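You operate a simulated robot arm through the tools that you are given. There is no shell and no other tool. Be economical: measure what you need, move in short steps, check, and stop when the job is done.

You run a simulated two-armed robot. Do the job below in one go: nothing can be reset, and whatever is moved stays where it is left.

Task
Swap the panel in the hatch for the white one.
Fine: release the old one with the blue button and lay it flat on the long bench; press the new one home, latch over it, flap closed.

The check looks at the end state, three seconds after you hand in, the way a careful person would. Anything else that was tipped, shoved, dropped, spilled or broken makes it a failure.

Robot
Two 7-joint arms with fingered hands on one trunk, on a base that drives. Base frame: it is fixed to the floor where the robot stands at the start and does not move with it; the origin is under the middle of the robot, x ahead of it, y to its left, z up; the surface under the hand at the start is at about z = 860. Units: mm, rad, N and s.
The left shoulder is at the start at [83, 125, 1094], the right one opposite. With the tool pointing down near the work surface each hand reaches from about 460 to 820 mm from the robot's upright axis, wherever it stands, measured 20 degrees to its own side. Places, roughly: casing flap [600, -200, 1000]; grey latch [500, 0, 1000]; long bench top [500, -100, 900]; square blue button [600, -200, 1000]; white casing [500, -200, 900]. Payload 3.6 kg a hand.
The tool frame of a hand sits at the grasp point between the pads (the TCP): z along the fingers, y along the line on which they close. The tips reach 30 mm beyond it. Largest opening 104 mm; the body of the gripper starts 35 mm behind the TCP. The gripper is a hand of 4 fingers: y runs from the thumb to the fingers, the wrist lies at [-15, -104, -178] in the tool frame, and closing takes about 1.5 s.
Orientation is that of the tool frame in the base frame, as a unit quaternion [w, x, y, z]. With the fingers straight down and the wrist toward the robot, the tool's x, y and z point along [0, 1, 0], [1, 0, 0] and [0, 0, -1] of the base frame.

Tools
- The arms move only by the tool drive_tool. It takes "left_commands", "right_commands" or both (then of equal length, played together; a hand with none holds still); each is a list of rows, each a list of 7 numbers: the finger opening in mm, from 0 to 104, then the shift along the base's x, y, z in units of 20 mm (1.0 is 20 mm), then the turn, a rotation vector about the base's x, y, z in units of 6 degrees (1.0 is 6 degrees). In form: [[grip, x, y, z, wx, wy, wz], ...]. A call has 1 to 8 rows; each row shifts and turns the commanded pose from where the row before left it. A call with a number of a shift or a turn outside -1 to 1 is refused whole. A row lasts 0.2 s, in which the tool goes at most 50 mm and 0.15 rad; a call with a longer step from one row to the next is refused whole, and so is a gripper value outside its range. Where a pose cannot be reached the arm comes as near as it can. A force on the tool above 80 N (or 10 N above the force at the start of the call, whichever is more), or a blocked arm, ends the call early, and 0.2 s more pass. The fingers move at their own pace (about 72 mm/s each) and stop on an object; they squeeze with about 23 N. The grip force told is the motor's: it shows also when the fingers shut on nothing. Time passes only in rows, and 0.2 s behind the last, so rows that do not move let the fingers close. It gives the time, the measured TCP pose, the force on the tool (base axes), the opening and the grip force at its end, in the units of the frame above (readings bear some noise), with the torque about the TCP (base axes, N m) and any sound that the robot's microphone picked up.
- Cameras (640 x 400 px; columns grow to the right, rows downward): "scene" is now at [204.6, -26.5, 1246.2]; the picture's right is [-0.45, -0.89, 0.00], its down [-0.31, 0.16, -0.94] and it looks along [0.84, -0.42, -0.35] (base axes); focal length 214 px, centre (320, 200). "left" rides on the left gripper at [-61, -92, -130] in its tool frame; the picture's right is [-0.81, -0.27, 0.52], its down [0.53, -0.71, 0.46] and it looks along [0.24, 0.64, 0.72] (tool axes); focal length 275 px, centre (320, 200). "right" rides on the right gripper at [61, -92, -130] in its tool frame; the picture's right is [-0.81, 0.28, -0.52], its down [-0.53, -0.71, 0.46] and it looks along [-0.24, 0.64, 0.72] (tool axes); focal length 275 px, centre (320, 200). There is no depth. A picture from a camera that has moved, and an enlarged one, comes with that camera's place and axes in the base frame and with its lens. The place of the scene camera against the robot may be out by one fixed shift of up to 25 mm in any direction.
- grab_frame(camera): a new picture of that camera. It takes no simulated time.
- raise_lower(by): slides the trunk up (or, below 0, down) by that many mm; the arms and the scene camera ride with it, the base frame stays. It gives what a move gives, with no picture.
- drive_base(legs): drives the robot by 1 to 6 legs, each [ahead, left, turn to the left] in mm, mm and rad, along the robot's own axes; the way and the turn of a leg run together, so that a leg with both is an arc; at most 1500 mm and 3.142 rad a leg. The arms and the cameras ride along, it lands a little off, and it stops where it bumps. It gives what a move gives.
- grasp_type(shape, hand): the hand has 4 fingers and takes this shape, open, in about a second: jaw (thumb against the fingers, like two jaws); tri (thumb and two fingers); tip (a fingertip pinch); poke (one finger out to press); point (the index stretched); flat (the hand flat); cup (the hand cupped); fist (a fist). The gripper value then closes the fingers along that shape, each until it touches; the sizes above hold for jaw. It gives what a move gives, with no picture.
- head_to(pan, tilt): turns the head with the scene camera to pan (to the left, within 1.396 rad either way) and tilt (down, from -0.506 to 1.204), counted from straight ahead of the robot. It gives what a move gives.
- inspect(camera, box): a new picture of the part [left, top, right, bottom] of that camera's present view, enlarged. It takes no simulated time.
- hand_in(): hands the job in; it is judged then, once.

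Go step by step. Nothing tells you exact positions but the pictures and the camera data: compare them with the known pose of the tool, close in by small moves and look again before you grip or let go. The budget is 120 turns and 88 pictures, counting those below and the enlarged ones. Unless the task says otherwise, let go and move clear before handing in, and close with one line.

The tools are called after ">>>" as name(argument=value, ...) on one line, values as JSON. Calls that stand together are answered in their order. drive_tool: Moves the arms, as the interface text tells. Its arguments: {"type":"object","properties":{"left_commands":{"type":"array"},"right_commands":{"type":"array"}},"required":[]} The other tools are called the same way: raise_lower (by) slides the trunk up or down; grasp_type (shape, hand) gives the hand a shape; drive_base (legs) drives the base; head_to (pan, tilt) turns the head that bears the scene camera; grab_frame (camera) takes a picture; inspect (camera, box) takes an enlarged picture of a part of a camera's view; hand_in () hands the job in.

At the start:

```text
time_s: 0.0
left_ee_pos: [482.6, -39.8, 1286.2]
left_orientation: [-0.001, 0.707, 0.707, 0.0]
left_contact_force: [-0.7, 0.8, 0.1]
left_moment: [0.0, -0.02, 0.02]
left_opening: 103.8
left_grasp_force: 0.1
left_shape: jaw
right_ee_pos: [350.5, -487.4, 1286.5]
right_orientation: [0.0, 0.707, 0.707, 0.0]
right_contact_force: [-0.5, -0.3, -0.2]
right_moment: [0.01, 0.01, -0.01]
right_opening: 103.8
right_grasp_force: 0.2
right_shape: jaw
trunk travel left (down, up): [-325.0, 211.0]
robot x, y, heading: [1.5, 2.0, 0.0]
head pan, tilt: [-0.469, 0.356]
```

scene: 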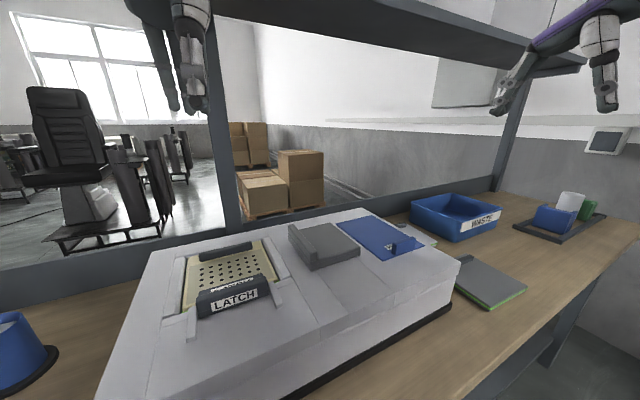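
right: 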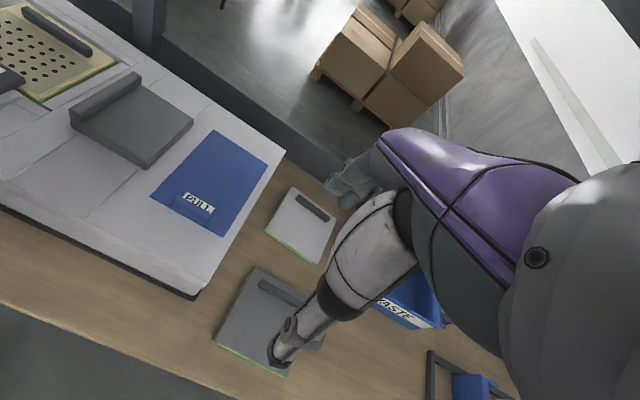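
left: 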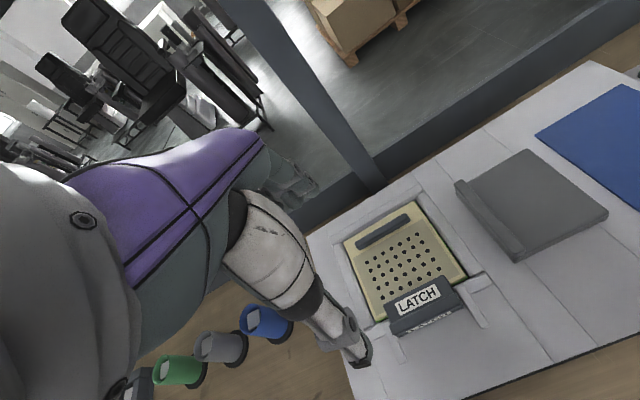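

I see the casing with a yellow perforated panel held by a latch, a grey plate and a blue "PULL" plate on the casing top, and a white and a grey panel lying to the right on the bench. I'll look closer at each first.

>>> inspect(camera="scene", box=[130, 200, 330, 350])

>>> inspect(camera="scene", box=[280, 190, 540, 320])

>>> inspect(camera="left", box=[300, 60, 640, 380])

>>> inspect(camera="right", box=[0, 0, 360, 390])

```text
2.67 times, centred on (230, 275) of scene
camera zoom: at [204.6, -26.5, 1246.2], right [-0.45, -0.89, 0.0], down [-0.31, 0.16, -0.94], along [0.84, -0.42, -0.35], focal length 572 px, centre (560, 0)
```

zoom: 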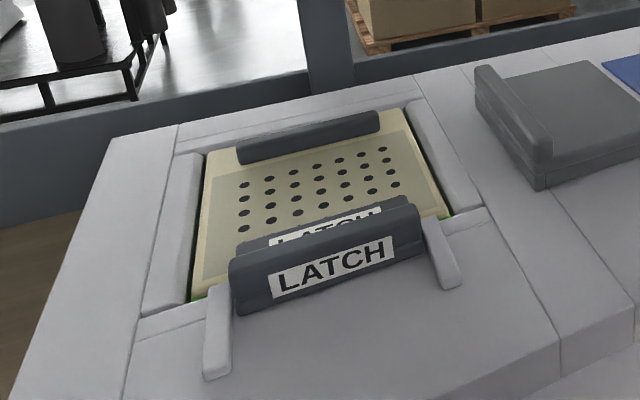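

```text
2.46 times, centred on (410, 255) of scene
camera zoom: at [204.6, -26.5, 1246.2], right [-0.45, -0.89, 0.0], down [-0.31, 0.16, -0.94], along [0.84, -0.42, -0.35], focal length 528 px, centre (98, 65)
```

zoom: 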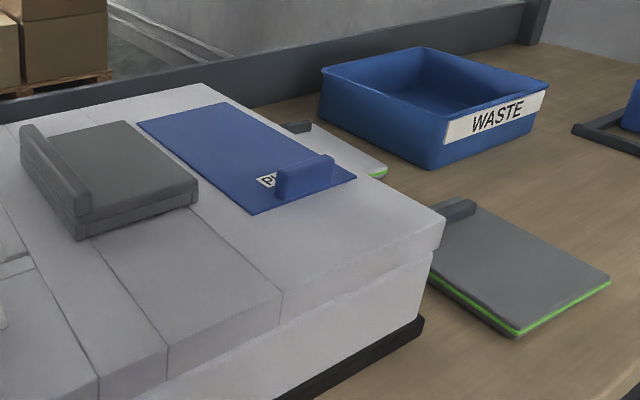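

```text
1.25 times, centred on (470, 220) of left
camera zoom: at [392.7, -100.7, 1417.1], right [-0.27, -0.81, -0.52], down [-0.71, 0.53, -0.46], along [0.64, 0.24, -0.72], focal length 344 px, centre (132, 175)
```

zoom: 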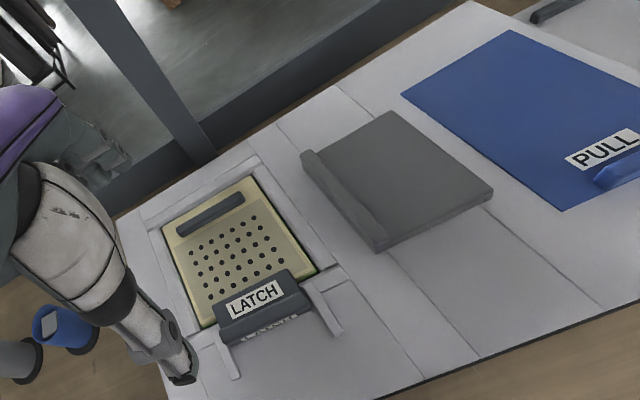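

```text
1.03 times, centred on (180, 195) of right (not enlarged: the box is as wide or as high as the picture)
camera zoom: at [259.3, -424.4, 1417.7], right [0.28, -0.81, 0.52], down [-0.71, -0.53, -0.46], along [0.64, -0.24, -0.72], focal length 282 px, centre (464, 205)
```

zoom: 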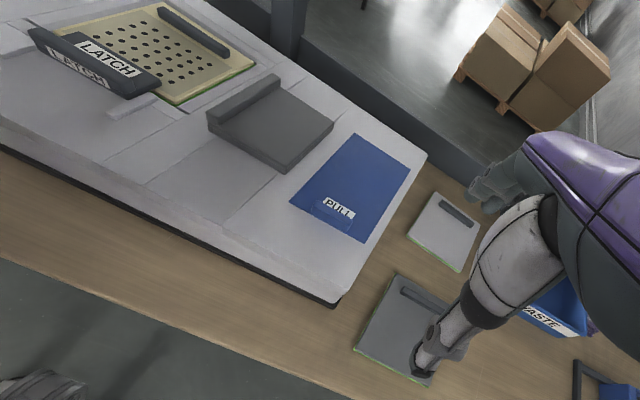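

The casing sits about square to me. By triangulation the panel is at about x 503–645, y −120–25, z 1000; the grey flap is at about x 495–618, y −288 to −176. The white panel is on the bench near (640, −580) with the same handle orientation. I'll bring the right hand nearer the flap and look.

>>> drive_tool(right_commands=[[104, 0.5, 0.8, -0.5, 0, 0, 0], [104, 0.5, 0.8, -0.5, 0, 0, 0], [104, 0.5, 0.8, -0.5, 0, 0, 0], [104, 0.5, 0.8, -0.5, 0, 0, 0], [104, 0.5, 0.8, -0.5, 0, 0, 0], [104, 0.5, 0.8, -0.5, 0, 0, 0], [104, 0.5, 0.8, -0.5, 0, 0, 0], [104, 0.5, 0.8, -0.5, 0, 0, 0]])

>>> grab_frame(camera="right")

```text
time_s: 1.8
left_ee_pos: [483.5, -38.6, 1287.4]
left_orientation: [-0.001, 0.707, 0.708, 0.0]
left_contact_force: [0.0, 0.0, 0.1]
left_moment: [-0.02, -0.02, 0.02]
left_opening: 103.5
left_grasp_force: 0.1
left_shape: jaw
right_ee_pos: [430.3, -359.0, 1206.0]
right_orientation: [0.0, 0.707, 0.707, 0.0]
right_contact_force: [0.3, -0.2, -0.4]
right_moment: [-0.02, -0.01, 0.02]
right_opening: 103.6
right_grasp_force: 0.0
right_shape: jaw
trunk travel left (down, up): [-325.0, 211.0]
robot x, y, heading: [3.6, -2.4, -0.003]
head pan, tilt: [-0.469, 0.356]
```

```text
80 pictures are left
camera right: at [339.0, -296.8, 1336.4], right [0.27, -0.81, 0.52], down [-0.71, -0.53, -0.46], along [0.64, -0.24, -0.72], focal length 275 px, centre (320, 200)
```

right: 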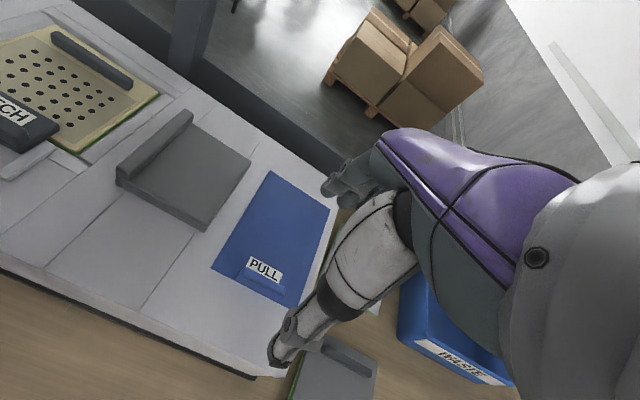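

I now see the flap from closer; I'll enlarge it and the panel's latch, to tell hinge from lip.

>>> inspect(camera="right", box=[90, 90, 350, 320])

>>> inspect(camera="right", box=[0, 20, 170, 200])

>>> inspect(camera="scene", box=[270, 205, 450, 300])

```text
1.74 times, centred on (220, 205) of right
camera zoom: at [339.0, -296.8, 1336.4], right [0.27, -0.81, 0.52], down [-0.71, -0.53, -0.46], along [0.64, -0.24, -0.72], focal length 479 px, centre (494, 191)
```

zoom: 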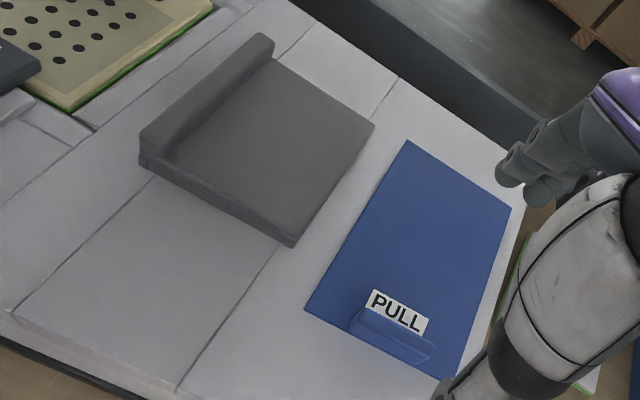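

```text
2.22 times, centred on (85, 110) of right
camera zoom: at [339.0, -296.8, 1336.4], right [0.27, -0.81, 0.52], down [-0.71, -0.53, -0.46], along [0.64, -0.24, -0.72], focal length 612 px, centre (842, 400)
```

zoom: 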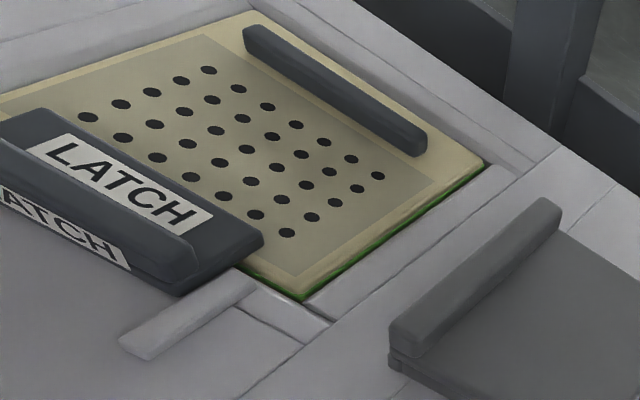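

```text
3.56 times, centred on (360, 252) of scene
camera zoom: at [204.8, -26.2, 1246.2], right [-0.45, -0.89, 0.0], down [-0.31, 0.16, -0.94], along [0.84, -0.42, -0.35], focal length 763 px, centre (178, 13)
```

zoom: 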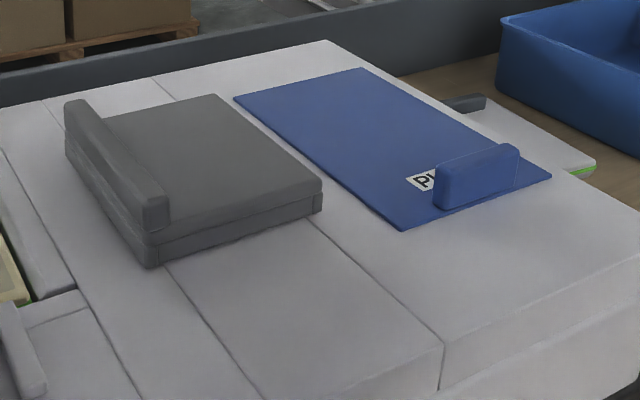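

The grey lid sits on a frame with a lip bar along its left side, so it most likely hinges on the right with the button underneath. I start with the latch: the left hand goes down above it, and I look.

>>> drive_tool(left_commands=[[70, 0, 0, -1, 0, 0, 0], [70, 0, 0, -1, 0, 0, 0], [70, 0, 0, -1, 0, 0, 0], [70, 0, 0, -1, 0, 0, 0], [70, 0, 0, -1, 0, 0, 0], [70, 0, 0, -1, 0, 0, 0], [70, 0, 0, -1, 0, 0, 0]])

>>> grab_frame(camera="left")

>>> grab_frame(camera="scene")

```text
time_s: 3.4
left_ee_pos: [483.1, -38.9, 1147.2]
left_orientation: [-0.001, 0.706, 0.708, 0.0]
left_contact_force: [-0.3, -0.2, -0.6]
left_moment: [-0.01, -0.01, 0.02]
left_opening: 70.3
left_grasp_force: 0.1
left_shape: jaw
right_ee_pos: [431.3, -359.3, 1205.0]
right_orientation: [0.0, 0.707, 0.707, 0.0]
right_contact_force: [0.0, 0.4, 0.9]
right_moment: [-0.01, -0.03, 0.02]
right_opening: 103.9
right_grasp_force: 0.1
right_shape: jaw
trunk travel left (down, up): [-325.0, 211.0]
robot x, y, heading: [1.4, -2.3, 0.002]
head pan, tilt: [-0.469, 0.356]
```

```text
76 pictures are left
camera left: at [392.4, -100.4, 1276.4], right [-0.27, -0.81, -0.52], down [-0.71, 0.53, -0.46], along [0.64, 0.24, -0.72], focal length 275 px, centre (320, 200)
```

left: 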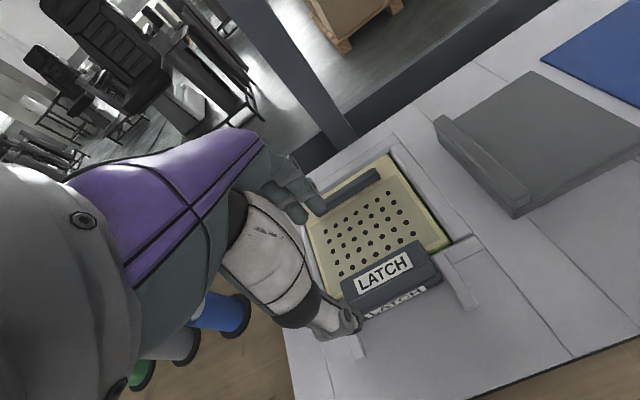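

```text
75 pictures are left
camera scene: at [204.8, -26.4, 1246.2], right [-0.45, -0.89, 0.0], down [-0.31, 0.16, -0.94], along [0.84, -0.42, -0.35], focal length 214 px, centre (320, 200)
```

scene: 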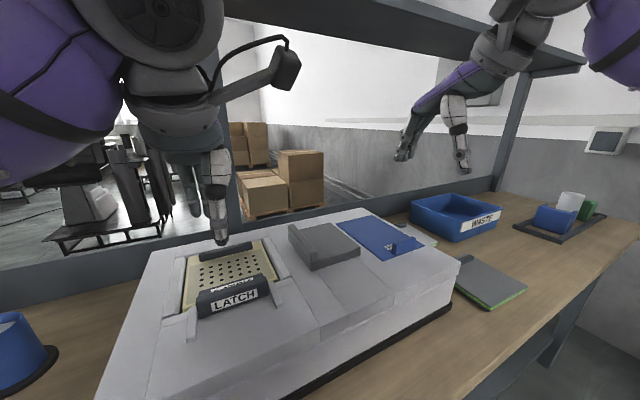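

The latch bar is about x 468–501, y −95 to −14, top at about z 1038. The left hand opens to 70, centres on the bar and goes down so its tips straddle it.

>>> drive_tool(left_commands=[[70, 0.05, -0.8, 0, 0, 0, 0], [70, 0, 0, -1, 0, 0, 0], [70, 0, 0, -1, 0, 0, 0], [70, 0, 0, -1, 0, 0, 0], [70, 0, 0, -1, 0, 0, 0], [70, 0, 0, -0.8, 0, 0, 0], [70, 0, 0, 0, 0, 0, 0]])

>>> grab_frame(camera="left")

>>> inspect(camera="scene", box=[130, 200, 330, 350])

>>> inspect(camera="right", box=[0, 20, 170, 200])

```text
time_s: 5.0
left_ee_pos: [484.0, -54.5, 1050.7]
left_orientation: [-0.001, 0.707, 0.707, -0.001]
left_contact_force: [-0.7, 0.0, 0.3]
left_moment: [-0.02, -0.02, -0.01]
left_opening: 70.6
left_grasp_force: 0.0
left_shape: jaw
right_ee_pos: [431.7, -359.6, 1206.0]
right_orientation: [0.0, 0.707, 0.707, -0.001]
right_contact_force: [-0.6, 0.4, 0.0]
right_moment: [0.03, 0.0, -0.01]
right_opening: 103.4
right_grasp_force: 0.0
right_shape: jaw
trunk travel left (down, up): [-325.0, 211.0]
robot x, y, heading: [-2.1, 4.0, -0.004]
head pan, tilt: [-0.469, 0.356]
```

```text
74 pictures are left
camera left: at [393.8, -116.6, 1181.0], right [-0.27, -0.81, -0.52], down [-0.71, 0.53, -0.46], along [0.64, 0.24, -0.72], focal length 275 px, centre (320, 200)
```

left: 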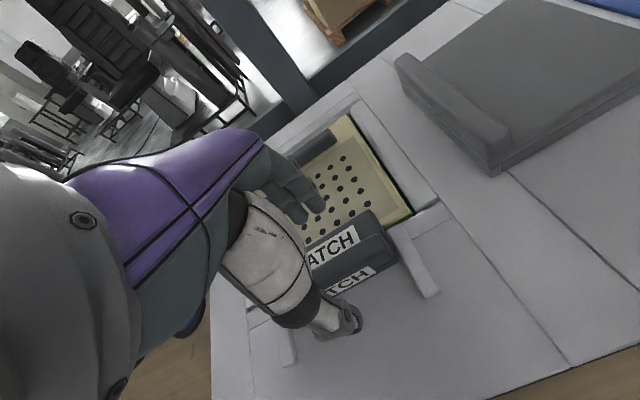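

```text
2.67 times, centred on (230, 275) of scene
camera zoom: at [204.5, -26.5, 1246.2], right [-0.45, -0.89, 0.0], down [-0.31, 0.16, -0.94], along [0.84, -0.42, -0.35], focal length 572 px, centre (560, 0)
```

zoom: 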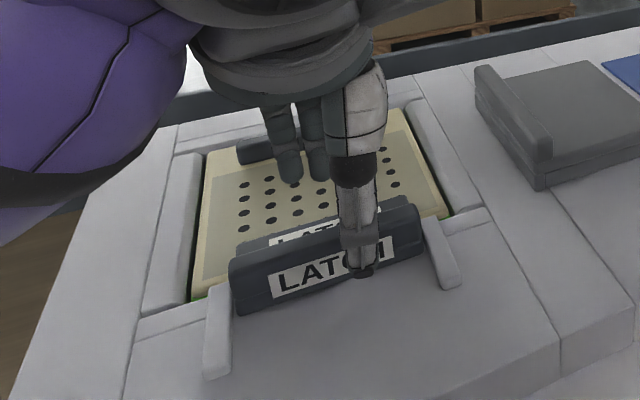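

```text
2.22 times, centred on (85, 110) of right
camera zoom: at [338.6, -297.3, 1336.5], right [0.28, -0.81, 0.52], down [-0.71, -0.53, -0.46], along [0.64, -0.24, -0.72], focal length 612 px, centre (842, 400)
```

zoom: 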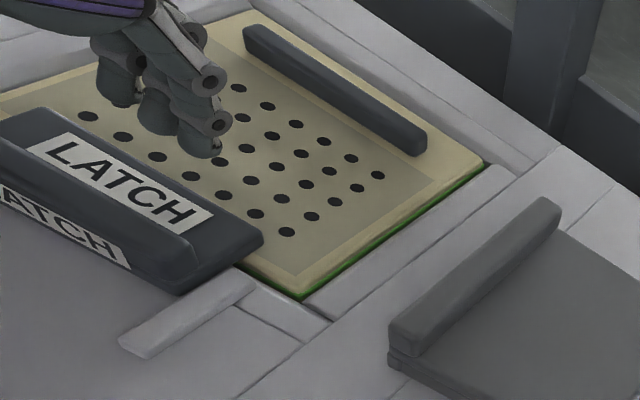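

The latch seems to be a plate over the panel's near edge with an upright ridge at its near side. I'll enlarge it to see where to grip.

>>> inspect(camera="left", box=[250, 150, 450, 350])

>>> inspect(camera="right", box=[0, 80, 80, 160])

```text
2.00 times, centred on (350, 250) of left
camera zoom: at [393.8, -116.6, 1181.0], right [-0.27, -0.81, -0.52], down [-0.71, 0.53, -0.46], along [0.64, 0.24, -0.72], focal length 551 px, centre (260, 100)
```

zoom: 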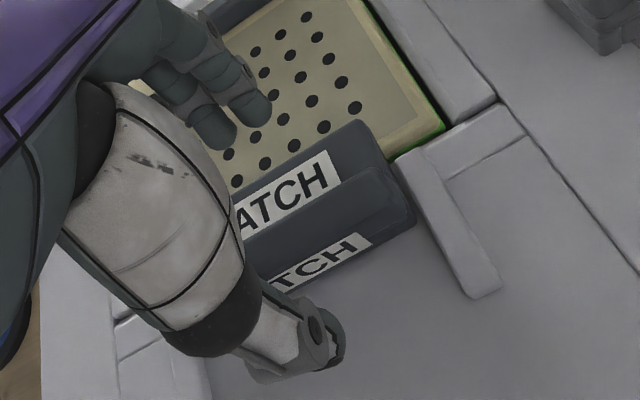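

```text
5.00 times, centred on (40, 120) of right
camera zoom: at [338.6, -297.3, 1336.5], right [0.28, -0.81, 0.52], down [-0.71, -0.53, -0.46], along [0.64, -0.24, -0.72], focal length 1376 px, centre (1720, 600)
```

zoom: 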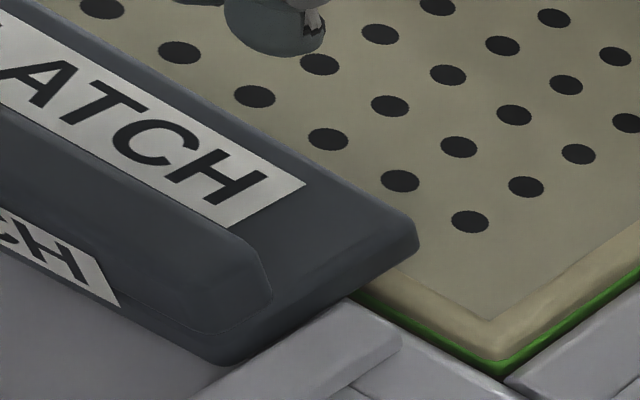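

The ridge is at about x 463–478, top near z 1028, with the plate top at about 1008. The white side pieces may be slide rails. I'll grip the ridge.

>>> drive_tool(left_commands=[[70, -0.65, 0, 0, 0, 0, 0], [70, 0, 0, -0.4, 0, 0, 0], [0, 0, 0, 0, 0, 0, 0], [0, 0, 0, 0, 0, 0, 0], [0, 0, 0, 0, 0, 0, 0], [0, 0, 0, 0, 0, 0, 0], [0, 0, 0, 0, 0, 0, 0]])

>>> inspect(camera="left", box=[250, 150, 450, 350])

>>> inspect(camera="scene", box=[180, 230, 300, 330])

```text
time_s: 6.6
left_ee_pos: [471.6, -55.4, 1046.1]
left_orientation: [0.003, 0.707, 0.707, -0.001]
left_contact_force: [-0.5, 0.3, 16.8]
left_moment: [-0.01, -0.09, -0.05]
left_opening: 7.7
left_grasp_force: 23.2
left_shape: jaw
right_ee_pos: [429.5, -360.2, 1206.5]
right_orientation: [0.0, 0.707, 0.707, 0.0]
right_contact_force: [0.2, 0.2, -0.3]
right_moment: [0.0, -0.03, 0.01]
right_opening: 103.6
right_grasp_force: 0.0
right_shape: jaw
trunk travel left (down, up): [-325.0, 211.0]
robot x, y, heading: [-0.2, 2.1, 0.001]
head pan, tilt: [-0.469, 0.356]
```

```text
2.00 times, centred on (350, 250) of left
camera zoom: at [379.4, -116.8, 1175.0], right [-0.27, -0.81, -0.52], down [-0.71, 0.53, -0.46], along [0.65, 0.24, -0.72], focal length 551 px, centre (260, 100)
```

zoom: 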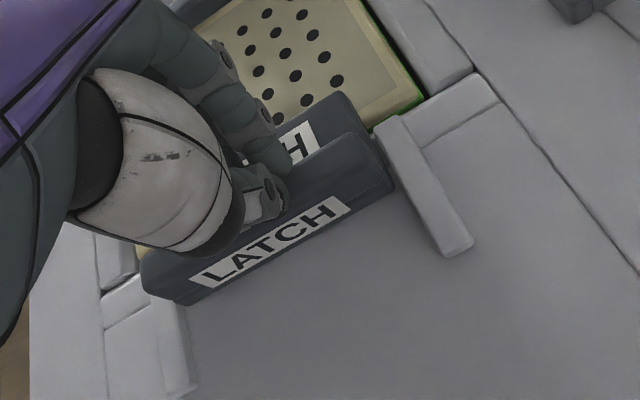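

```text
4.00 times, centred on (240, 280) of scene
camera zoom: at [203.4, -26.3, 1246.5], right [-0.45, -0.89, 0.0], down [-0.31, 0.16, -0.94], along [0.84, -0.42, -0.35], focal length 858 px, centre (640, -120)
```

zoom: 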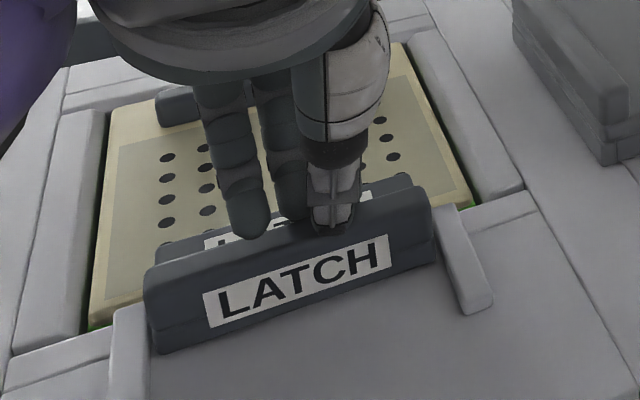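

The fingers closed over the top of the ridge (about z 1017), so it is lower than I took it. I'll open, shift slightly back, go lower and grip again.

>>> drive_tool(left_commands=[[60, 0, 0, 0.5, 0, 0, 0], [60, -0.3, 0, 0, 0, 0, 0], [60, 0, 0, 0, 0, 0, 0], [60, 0, 0, -0.6, 0, 0, 0], [60, 0, 0, -0.6, 0, 0, 0], [60, 0, 0, 0, 0, 0, 0]])

>>> inspect(camera="left", box=[250, 150, 450, 350])

>>> inspect(camera="scene", box=[180, 230, 300, 330])

```text
time_s: 8.0
left_ee_pos: [465.0, -55.6, 1029.8]
left_orientation: [0.001, 0.706, 0.708, 0.0]
left_contact_force: [0.4, 0.8, 3.0]
left_moment: [0.02, -0.17, -0.01]
left_opening: 59.6
left_grasp_force: 0.1
left_shape: jaw
right_ee_pos: [431.0, -360.0, 1205.3]
right_orientation: [0.0, 0.707, 0.707, 0.001]
right_contact_force: [0.3, -0.2, -0.7]
right_moment: [-0.02, 0.01, 0.0]
right_opening: 103.7
right_grasp_force: 0.1
right_shape: jaw
trunk travel left (down, up): [-325.0, 211.0]
robot x, y, heading: [-1.3, 0.3, 0.004]
head pan, tilt: [-0.469, 0.356]
```

```text
2.00 times, centred on (350, 250) of left
camera zoom: at [374.4, -116.9, 1159.9], right [-0.27, -0.81, -0.52], down [-0.71, 0.53, -0.46], along [0.65, 0.24, -0.72], focal length 551 px, centre (260, 100)
```

zoom: 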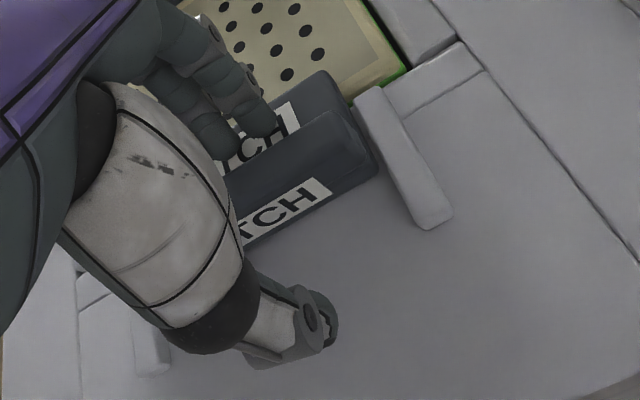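

```text
4.00 times, centred on (240, 280) of scene
camera zoom: at [204.4, -26.4, 1246.3], right [-0.45, -0.89, 0.0], down [-0.31, 0.16, -0.94], along [0.84, -0.42, -0.35], focal length 858 px, centre (640, -120)
```

zoom: 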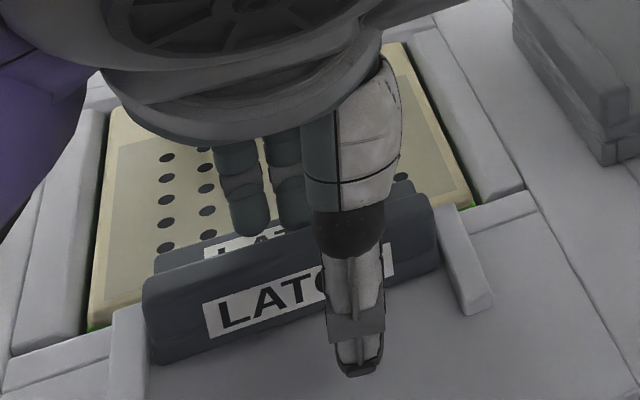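

The fingertips now rest on the plate behind the ridge (3 N) with the thumb in front; I close and then test a small pull toward the robot.

>>> drive_tool(left_commands=[[10, 0, 0, 0.1, 0, 0, 0], [0, 0, 0, 0, 0, 0, 0], [0, 0, 0, 0, 0, 0, 0], [0, 0, 0, 0, 0, 0, 0], [0, 0, 0, 0, 0, 0, 0], [0, 0, 0, 0, 0, 0, 0]])

>>> inspect(camera="left", box=[250, 150, 450, 350])

```text
time_s: 9.4
left_ee_pos: [464.3, -56.4, 1031.6]
left_orientation: [-0.001, 0.707, 0.707, -0.001]
left_contact_force: [0.2, 1.3, -5.5]
left_moment: [0.0, 0.06, -0.09]
left_opening: 11.6
left_grasp_force: 23.2
left_shape: jaw
right_ee_pos: [430.3, -360.4, 1205.1]
right_orientation: [0.0, 0.707, 0.707, -0.001]
right_contact_force: [-0.5, -0.3, -0.4]
right_moment: [-0.02, 0.01, -0.01]
right_opening: 103.6
right_grasp_force: 0.0
right_shape: jaw
trunk travel left (down, up): [-325.0, 211.0]
robot x, y, heading: [-1.9, -0.7, 0.004]
head pan, tilt: [-0.469, 0.356]
```

```text
2.00 times, centred on (350, 250) of left
camera zoom: at [374.6, -117.2, 1161.4], right [-0.28, -0.81, -0.52], down [-0.71, 0.53, -0.45], along [0.64, 0.24, -0.73], focal length 551 px, centre (260, 100)
```

zoom: 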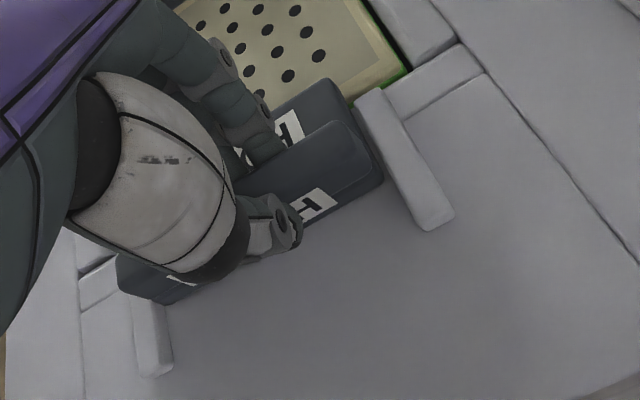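

The ridge is held (11.6 mm). Now a gentle test pull, 10 mm toward the robot.

>>> drive_tool(left_commands=[[0, -0.25, 0, 0, 0, 0, 0], [0, -0.25, 0, 0, 0, 0, 0], [0, 0, 0, 0, 0, 0, 0]])

>>> inspect(camera="left", box=[250, 150, 450, 350])

```text
time_s: 10.2
left_ee_pos: [454.8, -56.5, 1030.5]
left_orientation: [0.0, 0.707, 0.707, 0.001]
left_contact_force: [0.3, -1.0, -6.3]
left_moment: [-0.06, 0.03, -0.08]
left_opening: 11.3
left_grasp_force: 22.9
left_shape: jaw
right_ee_pos: [431.6, -361.2, 1205.2]
right_orientation: [0.0, 0.707, 0.707, 0.001]
right_contact_force: [1.2, -0.7, -0.1]
right_moment: [0.03, -0.03, -0.01]
right_opening: 103.8
right_grasp_force: 0.2
right_shape: jaw
trunk travel left (down, up): [-325.0, 211.0]
robot x, y, heading: [-1.9, -1.0, 0.001]
head pan, tilt: [-0.469, 0.356]
```

```text
2.00 times, centred on (350, 250) of left
camera zoom: at [364.9, -117.0, 1161.5], right [-0.28, -0.81, -0.52], down [-0.71, 0.53, -0.45], along [0.64, 0.24, -0.73], focal length 551 px, centre (260, 100)
```

zoom: 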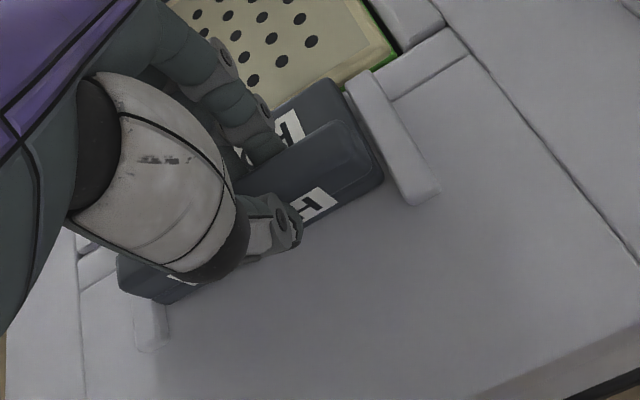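

The latch slides freely. I continue the pull until the plate clears the panel.

>>> drive_tool(left_commands=[[0, -0.4, 0, 0, 0, 0, 0], [0, -0.4, 0, 0, 0, 0, 0], [0, -0.4, 0, 0, 0, 0, 0], [0, -0.4, 0, 0, 0, 0, 0], [0, 0, 0, 0, 0, 0, 0]])

>>> inspect(camera="left", box=[250, 150, 450, 350])

>>> inspect(camera="right", box=[0, 20, 170, 200])

```text
time_s: 11.4
left_ee_pos: [431.2, -54.8, 1032.0]
left_orientation: [0.007, 0.703, 0.711, 0.002]
left_contact_force: [49.1, -1.9, 18.3]
left_moment: [0.07, -1.88, -0.27]
left_opening: 33.4
left_grasp_force: 23.2
left_shape: jaw
right_ee_pos: [436.2, -359.1, 1203.6]
right_orientation: [-0.001, 0.708, 0.706, -0.001]
right_contact_force: [-0.1, 0.7, -0.1]
right_moment: [0.02, 0.02, 0.01]
right_opening: 103.6
right_grasp_force: 0.2
right_shape: jaw
trunk travel left (down, up): [-325.0, 211.0]
robot x, y, heading: [4.3, -2.2, 0.0]
head pan, tilt: [-0.469, 0.356]
```

```text
2.00 times, centred on (350, 250) of left
camera zoom: at [339.8, -116.5, 1161.3], right [-0.26, -0.82, -0.51], down [-0.71, 0.52, -0.47], along [0.65, 0.25, -0.72], focal length 551 px, centre (260, 100)
```

zoom: 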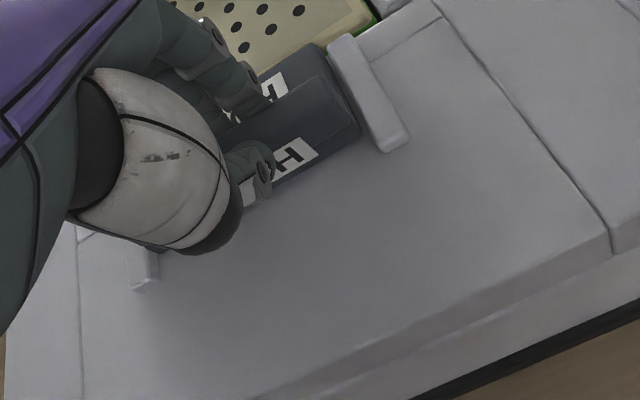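

```text
2.22 times, centred on (85, 110) of right
camera zoom: at [344.5, -297.3, 1335.0], right [0.28, -0.81, 0.52], down [-0.72, -0.53, -0.45], along [0.64, -0.24, -0.73], focal length 612 px, centre (842, 400)
```

zoom: 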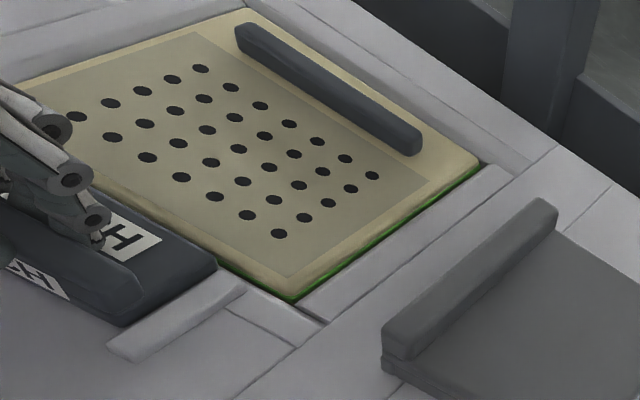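

The latch reached its stop and clears the panel. I relax, open and raise the left hand away.

>>> drive_tool(left_commands=[[60, 0.3, 0, 0, 0, 0, 0], [60, 0, 0, 0, 0, 0, 0], [60, 0, 0, 0.3, 0, 0, 0], [60, 0, 0, 1, 0, 0, 0], [60, 0, 0, 1, 0, 0, 0], [60, 0, 0, 1, 0, 0, 0], [60, 0, 0, 1, 0, 0, 0], [60, 0, 0, 1, 0, 0, 0]])

>>> inspect(camera="right", box=[0, 20, 260, 240])

```text
time_s: 13.2
left_ee_pos: [428.0, -57.4, 1137.4]
left_orientation: [0.001, 0.707, 0.707, -0.001]
left_contact_force: [-0.4, -0.4, 0.5]
left_moment: [0.0, 0.0, 0.04]
left_opening: 59.8
left_grasp_force: 0.1
left_shape: jaw
right_ee_pos: [431.4, -360.3, 1204.3]
right_orientation: [0.0, 0.707, 0.707, 0.0]
right_contact_force: [0.2, 1.0, -0.3]
right_moment: [-0.01, -0.01, 0.03]
right_opening: 103.7
right_grasp_force: 0.0
right_shape: jaw
trunk travel left (down, up): [-325.0, 211.0]
robot x, y, heading: [-1.1, -3.4, -0.004]
head pan, tilt: [-0.469, 0.356]
```

```text
1.82 times, centred on (130, 130) of right
camera zoom: at [338.4, -297.4, 1336.5], right [0.27, -0.81, 0.52], down [-0.71, -0.53, -0.46], along [0.64, -0.24, -0.72], focal length 500 px, centre (666, 327)
```

zoom: 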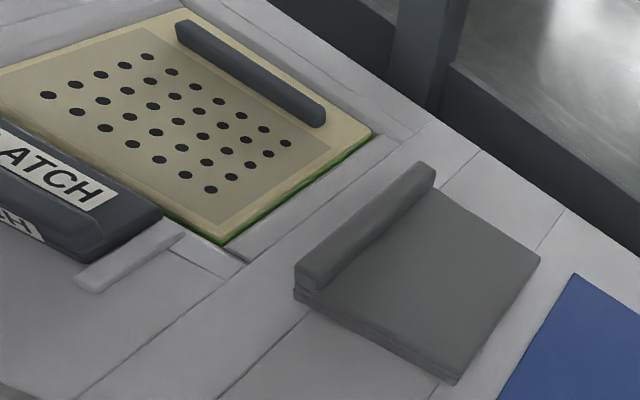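

The latch stays open. Next is the flap: its lip bar runs x 494–617 at y≈−177, top z≈1027. The left hand moves aside while the right hand turns so its palm faces left, ready to grip the near end of the lip.

>>> drive_tool(left_commands=[[60, 0, 1, 0.5, 0, 0, 0], [60, 0, 1, 0.5, 0, 0, 0], [60, 0, 1, 0.5, 0, 0, 0], [60, 0, 1, 0.5, 0, 0, 0], [60, 0, 1, 0.5, 0, 0, 0], [60, 0, 1, 0.5, 0, 0, 0], [60, 0, 1, 0.5, 0, 0, 0], [60, 0, 1, 0.5, 0, 0, 0]], right_commands=[[70, 0, 0.2, 0, 0, 0, -1], [70, 0, 0.2, 0, 0, 0, -1], [70, 0, 0.5, 0, 0, 0, -1], [70, 0, 0.5, 0, 0, 0, -1], [70, 0, 0.5, 0, 0, 0, -1], [70, 0, 0.5, 0, 0, 0, -1], [70, 0, 0.5, 0, 0, 0, -1], [70, 0, 0.5, 0, 0, 0, -1]])

>>> drive_tool(right_commands=[[70, 0, 0.7, -0.2, 0, 0, -1], [70, 0, 0.7, -0.2, 0, 0, -1], [70, 0, 0.7, -0.2, 0, 0, -1], [70, 0, 0.7, -0.2, 0, 0, -1], [70, 0, 0.8, -0.2, 0, 0, -1], [70, 0, 0.8, -0.2, 0, 0, -1], [70, 0, 0.8, -0.2, 0, 0, -1], [70, 0, 0, 0, 0, 0, 0]])

>>> drive_tool(right_commands=[[70, 0, 0, -0.2, 0, -1, 0], [70, 0, 0, -0.2, 0, -1, 0], [70, 0, 0, -0.2, 0, -1, 0], [70, 0, 0, -0.2, 0, -1, 0], [70, 0, 0, -0.2, 0, -1, 0], [70, 0, 0, -0.2, 0, -1, 0], [70, 0, 0, 0, 0, -1, 0], [70, 0, 0, 0, 0, 0, 0]])

>>> grab_frame(camera="scene")

>>> grab_frame(camera="right")

```text
time_s: 15.0
left_ee_pos: [430.1, 105.6, 1217.3]
left_orientation: [0.0, 0.707, 0.707, -0.001]
left_contact_force: [-0.2, -0.2, -0.1]
left_moment: [0.01, 0.0, 0.02]
left_opening: 59.9
left_grasp_force: 0.1
left_shape: jaw
right_ee_pos: [430.5, -291.5, 1208.3]
right_orientation: [0.001, 0.934, 0.357, 0.0]
right_contact_force: [-0.4, 0.0, 0.4]
right_moment: [-0.01, 0.02, 0.03]
right_opening: 70.3
right_grasp_force: 0.2
right_shape: jaw
trunk travel left (down, up): [-325.0, 211.0]
robot x, y, heading: [1.7, -1.7, 0.006]
head pan, tilt: [-0.469, 0.356]
```

```text
time_s: 16.8
left_ee_pos: [430.3, 103.8, 1217.3]
left_orientation: [0.0, 0.707, 0.707, -0.001]
left_contact_force: [-0.3, 0.2, -0.3]
left_moment: [-0.02, 0.03, -0.01]
left_opening: 60.0
left_grasp_force: 0.1
left_shape: jaw
right_ee_pos: [416.2, -223.8, 1152.6]
right_orientation: [-0.001, 1.0, 0.0, 0.001]
right_contact_force: [1.0, 0.5, 0.5]
right_moment: [0.0, -0.01, 0.0]
right_opening: 70.3
right_grasp_force: 0.0
right_shape: jaw
right hand out of reach, approached as far as the arm can: row 6, 7
trunk travel left (down, up): [-325.0, 211.0]
robot x, y, heading: [0.5, -1.1, -0.001]
head pan, tilt: [-0.469, 0.356]
```

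```text
time_s: 18.6
left_ee_pos: [432.8, 103.6, 1217.7]
left_orientation: [-0.001, 0.707, 0.707, -0.001]
left_contact_force: [-0.6, 0.1, -0.5]
left_moment: [0.0, -0.03, 0.04]
left_opening: 60.0
left_grasp_force: 0.0
left_shape: jaw
right_ee_pos: [418.3, -239.1, 1148.8]
right_orientation: [-0.001, 0.934, 0.002, 0.357]
right_contact_force: [-0.3, 0.7, -0.7]
right_moment: [0.0, 0.01, -0.03]
right_opening: 70.5
right_grasp_force: 0.1
right_shape: jaw
right hand out of reach, approached as far as the arm can: row 7
trunk travel left (down, up): [-325.0, 211.0]
robot x, y, heading: [-5.2, 1.6, -0.0]
head pan, tilt: [-0.469, 0.356]
```

```text
60 pictures are left
camera scene: at [205.2, -26.3, 1246.1], right [-0.45, -0.89, 0.0], down [-0.31, 0.16, -0.94], along [0.84, -0.42, -0.35], focal length 214 px, centre (320, 200)
```

scene: 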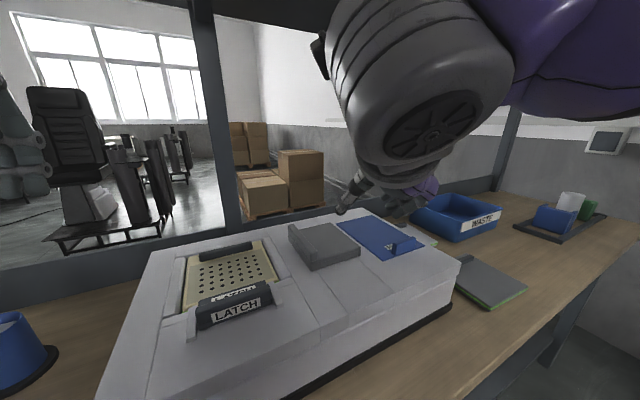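

```text
59 pictures are left
camera right: at [376.1, -145.2, 1286.6], right [-0.95, -0.28, -0.16], down [-0.1, 0.71, -0.69], along [0.3, -0.64, -0.7], focal length 275 px, centre (320, 200)
```

right: 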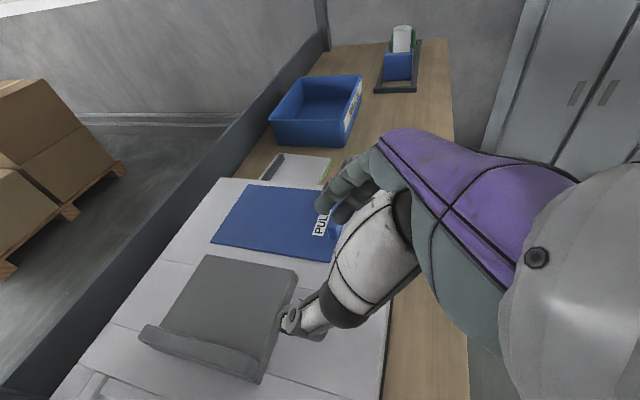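

The turned right hand is close to its inner reach limit here, so I'll back the base off and step left a little.

>>> drive_base(legs=[[-130, 80, 0]])

>>> drive_tool(right_commands=[[70, 1, -0.2, -0.2, 0, 0, 0], [70, 1, -0.2, -0.2, 0, 0, 0], [70, 1, -0.2, -0.2, 0, 0, 0], [70, 1, -0.2, -0.2, 0, 0, 0], [70, 0.7, 0, -0.2, 0, 0, 0], [70, 0.7, 0, -0.2, 0, 0, 0], [70, 0.7, 0, -0.2, 0, 0, 0], [70, 0, 0, 0, 0, 0, 0]])

>>> grab_frame(camera="right")

```text
time_s: 20.0
left_ee_pos: [300.0, 183.1, 1218.2]
left_orientation: [0.0, 0.708, 0.706, 0.0]
left_contact_force: [-0.7, 0.0, 0.4]
left_moment: [-0.04, 0.0, 0.0]
left_opening: 59.9
left_grasp_force: 0.1
left_shape: jaw
right_ee_pos: [285.8, -160.2, 1148.5]
right_orientation: [0.001, 0.934, -0.001, 0.357]
right_contact_force: [-0.1, -0.2, 1.2]
right_moment: [0.03, 0.05, 0.0]
right_opening: 70.0
right_grasp_force: 0.2
right_shape: jaw
trunk travel left (down, up): [-325.0, 211.0]
robot x, y, heading: [-132.5, 80.5, -0.001]
head pan, tilt: [-0.469, 0.356]
```

```text
time_s: 21.8
left_ee_pos: [301.0, 182.0, 1218.3]
left_orientation: [0.001, 0.708, 0.706, 0.0]
left_contact_force: [0.1, -0.3, -0.1]
left_moment: [0.01, 0.01, 0.0]
left_opening: 60.0
left_grasp_force: 0.1
left_shape: jaw
right_ee_pos: [408.4, -176.3, 1119.7]
right_orientation: [0.001, 0.934, -0.001, 0.357]
right_contact_force: [-0.6, -0.1, -0.3]
right_moment: [0.03, 0.01, 0.0]
right_opening: 70.3
right_grasp_force: 0.0
right_shape: jaw
trunk travel left (down, up): [-325.0, 211.0]
robot x, y, heading: [-127.1, 78.1, -0.002]
head pan, tilt: [-0.469, 0.356]
```

```text
58 pictures are left
camera right: at [367.2, -83.0, 1258.4], right [-0.95, -0.27, -0.15], down [-0.09, 0.71, -0.69], along [0.3, -0.64, -0.7], focal length 275 px, centre (320, 200)
```

right: 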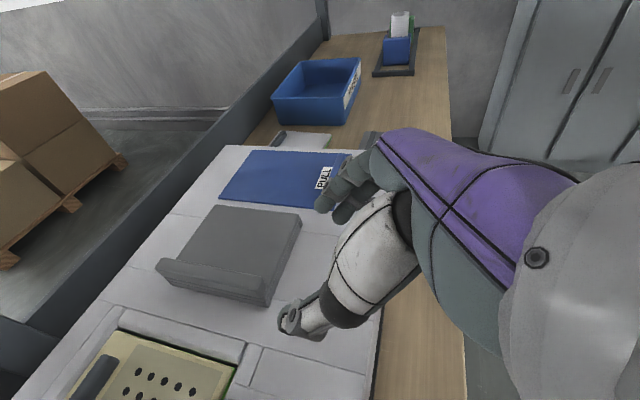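

The right hand is lined up in y with the lip; it now moves forward and down to just above the near end of the lip.

>>> drive_tool(right_commands=[[60, 1, 0, -0.6, 0, 0, 0], [60, 1, 0, -0.6, 0, 0, 0], [60, 1, 0, -0.6, 0, 0, 0], [60, 1, 0, -0.6, 0, 0, 0], [60, 1, 0, -0.6, 0, 0, 0], [60, 0, 0, 0, 0, 0, 0]])

>>> grab_frame(camera="right")

>>> grab_frame(camera="scene")

```text
time_s: 23.2
left_ee_pos: [301.1, 182.2, 1216.4]
left_orientation: [0.0, 0.708, 0.706, 0.0]
left_contact_force: [0.2, 0.0, -0.2]
left_moment: [-0.01, 0.02, 0.0]
left_opening: 60.0
left_grasp_force: 0.0
left_shape: jaw
right_ee_pos: [509.4, -176.8, 1060.8]
right_orientation: [-0.001, 0.934, -0.002, 0.357]
right_contact_force: [0.1, 0.6, 0.0]
right_moment: [0.04, -0.01, 0.02]
right_opening: 60.3
right_grasp_force: 0.0
right_shape: jaw
trunk travel left (down, up): [-325.0, 211.0]
robot x, y, heading: [-131.0, 75.8, -0.004]
head pan, tilt: [-0.469, 0.356]
```

```text
57 pictures are left
camera right: at [467.2, -82.6, 1199.0], right [-0.95, -0.27, -0.15], down [-0.09, 0.71, -0.69], along [0.3, -0.64, -0.7], focal length 275 px, centre (320, 200)
```

right: 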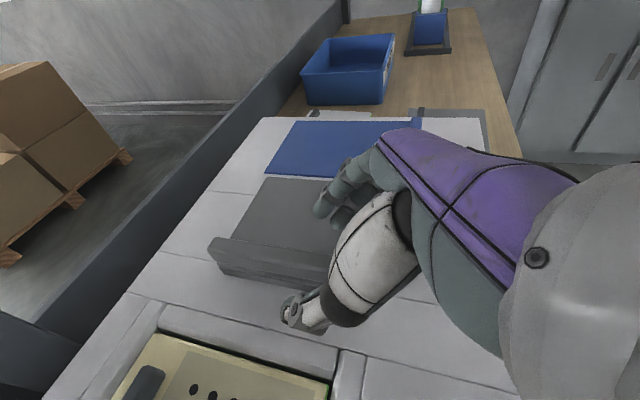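

```text
56 pictures are left
camera scene: at [73.4, 53.0, 1246.3], right [-0.46, -0.89, 0.0], down [-0.31, 0.16, -0.94], along [0.83, -0.43, -0.35], focal length 214 px, centre (320, 200)
```

scene: 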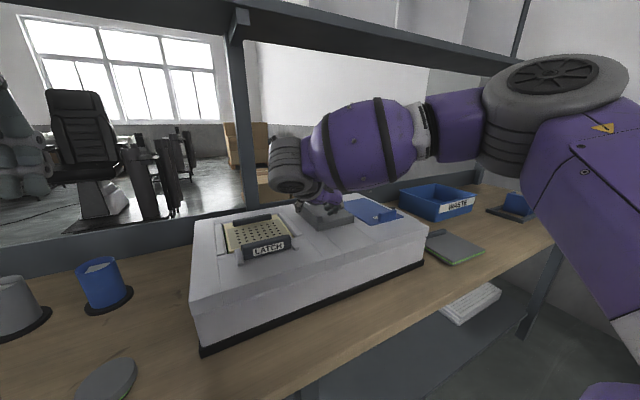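

The hand straddles the lip bar's near end. I go down 28 mm and close.

>>> drive_tool(right_commands=[[60, 0, 0, -0.7, 0, 0, 0], [60, 0, 0, -0.7, 0, 0, 0], [60, 0, 0, 0, 0, 0, 0]])

>>> inspect(camera="right", box=[180, 160, 420, 350])

>>> inspect(camera="scene", box=[220, 160, 420, 280])

```text
time_s: 24.0
left_ee_pos: [296.6, 183.2, 1219.9]
left_orientation: [0.001, 0.708, 0.706, 0.001]
left_contact_force: [0.4, 0.0, -0.1]
left_moment: [0.0, 0.01, 0.0]
left_opening: 59.8
left_grasp_force: 0.1
left_shape: jaw
right_ee_pos: [506.7, -174.3, 1042.2]
right_orientation: [0.003, 0.931, 0.001, 0.366]
right_contact_force: [-5.0, 0.4, 45.2]
right_moment: [-1.74, 0.21, -0.19]
right_opening: 61.3
right_grasp_force: 0.0
right_shape: jaw
trunk travel left (down, up): [-325.0, 211.0]
robot x, y, heading: [-129.9, 79.7, -0.01]
head pan, tilt: [-0.469, 0.356]
```

```text
2.11 times, centred on (300, 255) of right
camera zoom: at [462.5, -81.0, 1179.0], right [-0.95, -0.28, -0.17], down [-0.08, 0.71, -0.7], along [0.31, -0.65, -0.69], focal length 580 px, centre (362, 84)
```

zoom: 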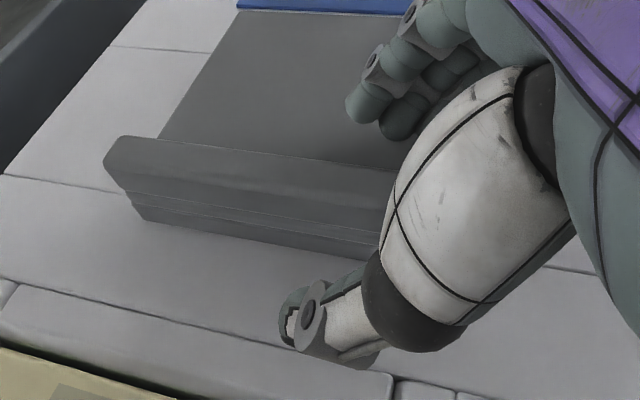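

```text
3.20 times, centred on (320, 220) of scene
camera zoom: at [69.2, 54.5, 1247.2], right [-0.46, -0.89, 0.0], down [-0.31, 0.16, -0.94], along [0.84, -0.43, -0.34], focal length 686 px, centre (320, 136)
```

zoom: 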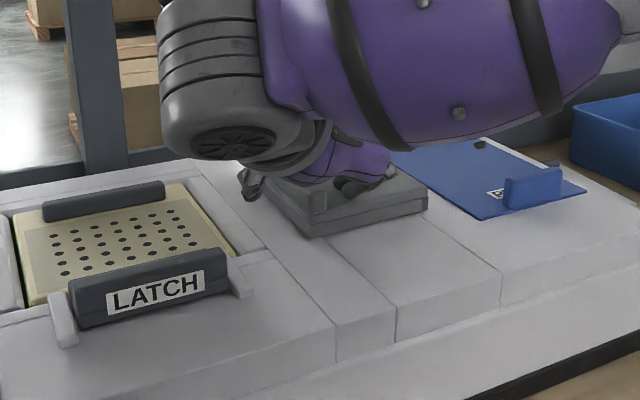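

The outer fingers touched the lid top (so it's at about z 1018). I back off a bit and close on the lip.

>>> drive_tool(right_commands=[[60, 0, 0, 0.6, 0, 0, 0], [30, 0, 0, 0, 0, 0, 0], [0, 0, 0, 0, 0, 0, 0], [0, 0, 0, 0, 0, 0, 0], [0, 0, 0, 0, 0, 0, 0], [0, 0, 0, 0, 0, 0, 0], [0, 0, 0, 0, 0, 0, 0]])

>>> inspect(camera="right", box=[180, 160, 420, 350])

```text
time_s: 25.6
left_ee_pos: [299.4, 182.9, 1216.7]
left_orientation: [0.0, 0.708, 0.706, 0.0]
left_contact_force: [0.0, -0.3, -0.3]
left_moment: [0.0, -0.02, 0.04]
left_opening: 60.1
left_grasp_force: 0.2
left_shape: jaw
right_ee_pos: [508.1, -175.2, 1046.8]
right_orientation: [0.001, 0.934, 0.0, 0.358]
right_contact_force: [-0.5, 0.5, 21.1]
right_moment: [-0.48, -0.06, 0.17]
right_opening: 9.5
right_grasp_force: 22.8
right_shape: jaw
trunk travel left (down, up): [-325.0, 211.0]
robot x, y, heading: [-129.2, 78.0, -0.006]
head pan, tilt: [-0.469, 0.356]
```

```text
2.11 times, centred on (300, 255) of right
camera zoom: at [465.9, -81.5, 1185.2], right [-0.95, -0.28, -0.16], down [-0.09, 0.71, -0.7], along [0.3, -0.64, -0.7], focal length 580 px, centre (362, 84)
```

zoom: 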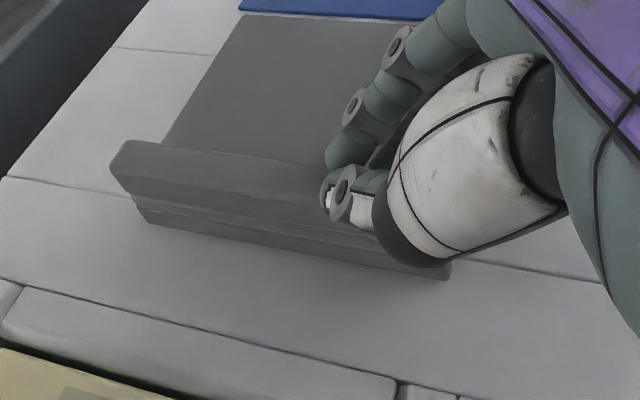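

It closed at 9.5 mm, apparently on the lip. A small test: lift along the arc about a right-hand hinge by 12°.

>>> drive_tool(right_commands=[[0, 0, -0.25, 0.59, 1, 0, 0], [0, 0, -0.3, 0.56, 1, 0, 0], [0, 0, 0, 0, 0, 0, 0]])

>>> inspect(camera="right", box=[180, 160, 420, 350])

>>> inspect(camera="scene", box=[220, 160, 420, 280])

```text
time_s: 26.4
left_ee_pos: [302.1, 183.4, 1216.7]
left_orientation: [0.0, 0.708, 0.706, -0.001]
left_contact_force: [-1.0, -0.2, 0.3]
left_moment: [-0.01, -0.01, 0.0]
left_opening: 60.2
left_grasp_force: 0.1
left_shape: jaw
right_ee_pos: [508.2, -186.2, 1064.5]
right_orientation: [-0.098, 0.93, -0.039, 0.353]
right_contact_force: [-0.4, 0.1, -0.9]
right_moment: [-0.01, 0.04, 0.09]
right_opening: 7.7
right_grasp_force: 23.2
right_shape: jaw
trunk travel left (down, up): [-325.0, 211.0]
robot x, y, heading: [-127.8, 82.3, -0.008]
head pan, tilt: [-0.469, 0.356]
```

```text
2.11 times, centred on (300, 255) of right
camera zoom: at [467.8, -124.3, 1220.4], right [-0.95, -0.23, -0.21], down [-0.09, 0.84, -0.53], along [0.3, -0.48, -0.82], focal length 580 px, centre (362, 84)
```

zoom: 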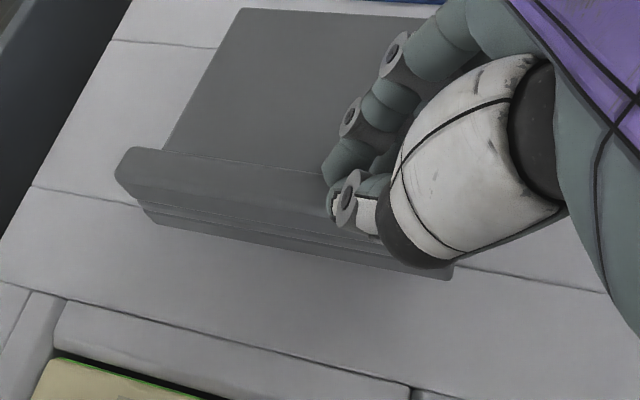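

```text
3.20 times, centred on (320, 220) of scene
camera zoom: at [73.9, 53.0, 1246.1], right [-0.46, -0.89, 0.0], down [-0.31, 0.16, -0.94], along [0.83, -0.43, -0.35], focal length 686 px, centre (320, 136)
```

zoom: 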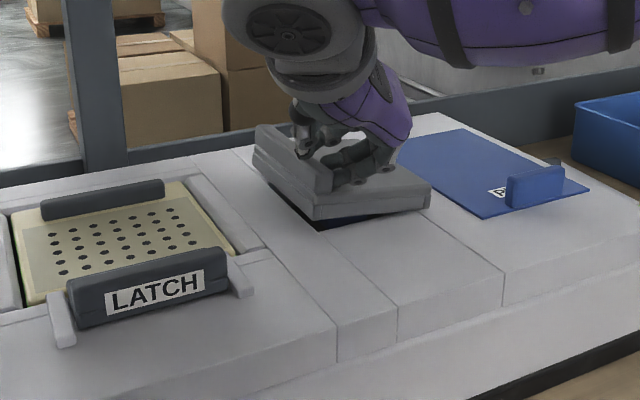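

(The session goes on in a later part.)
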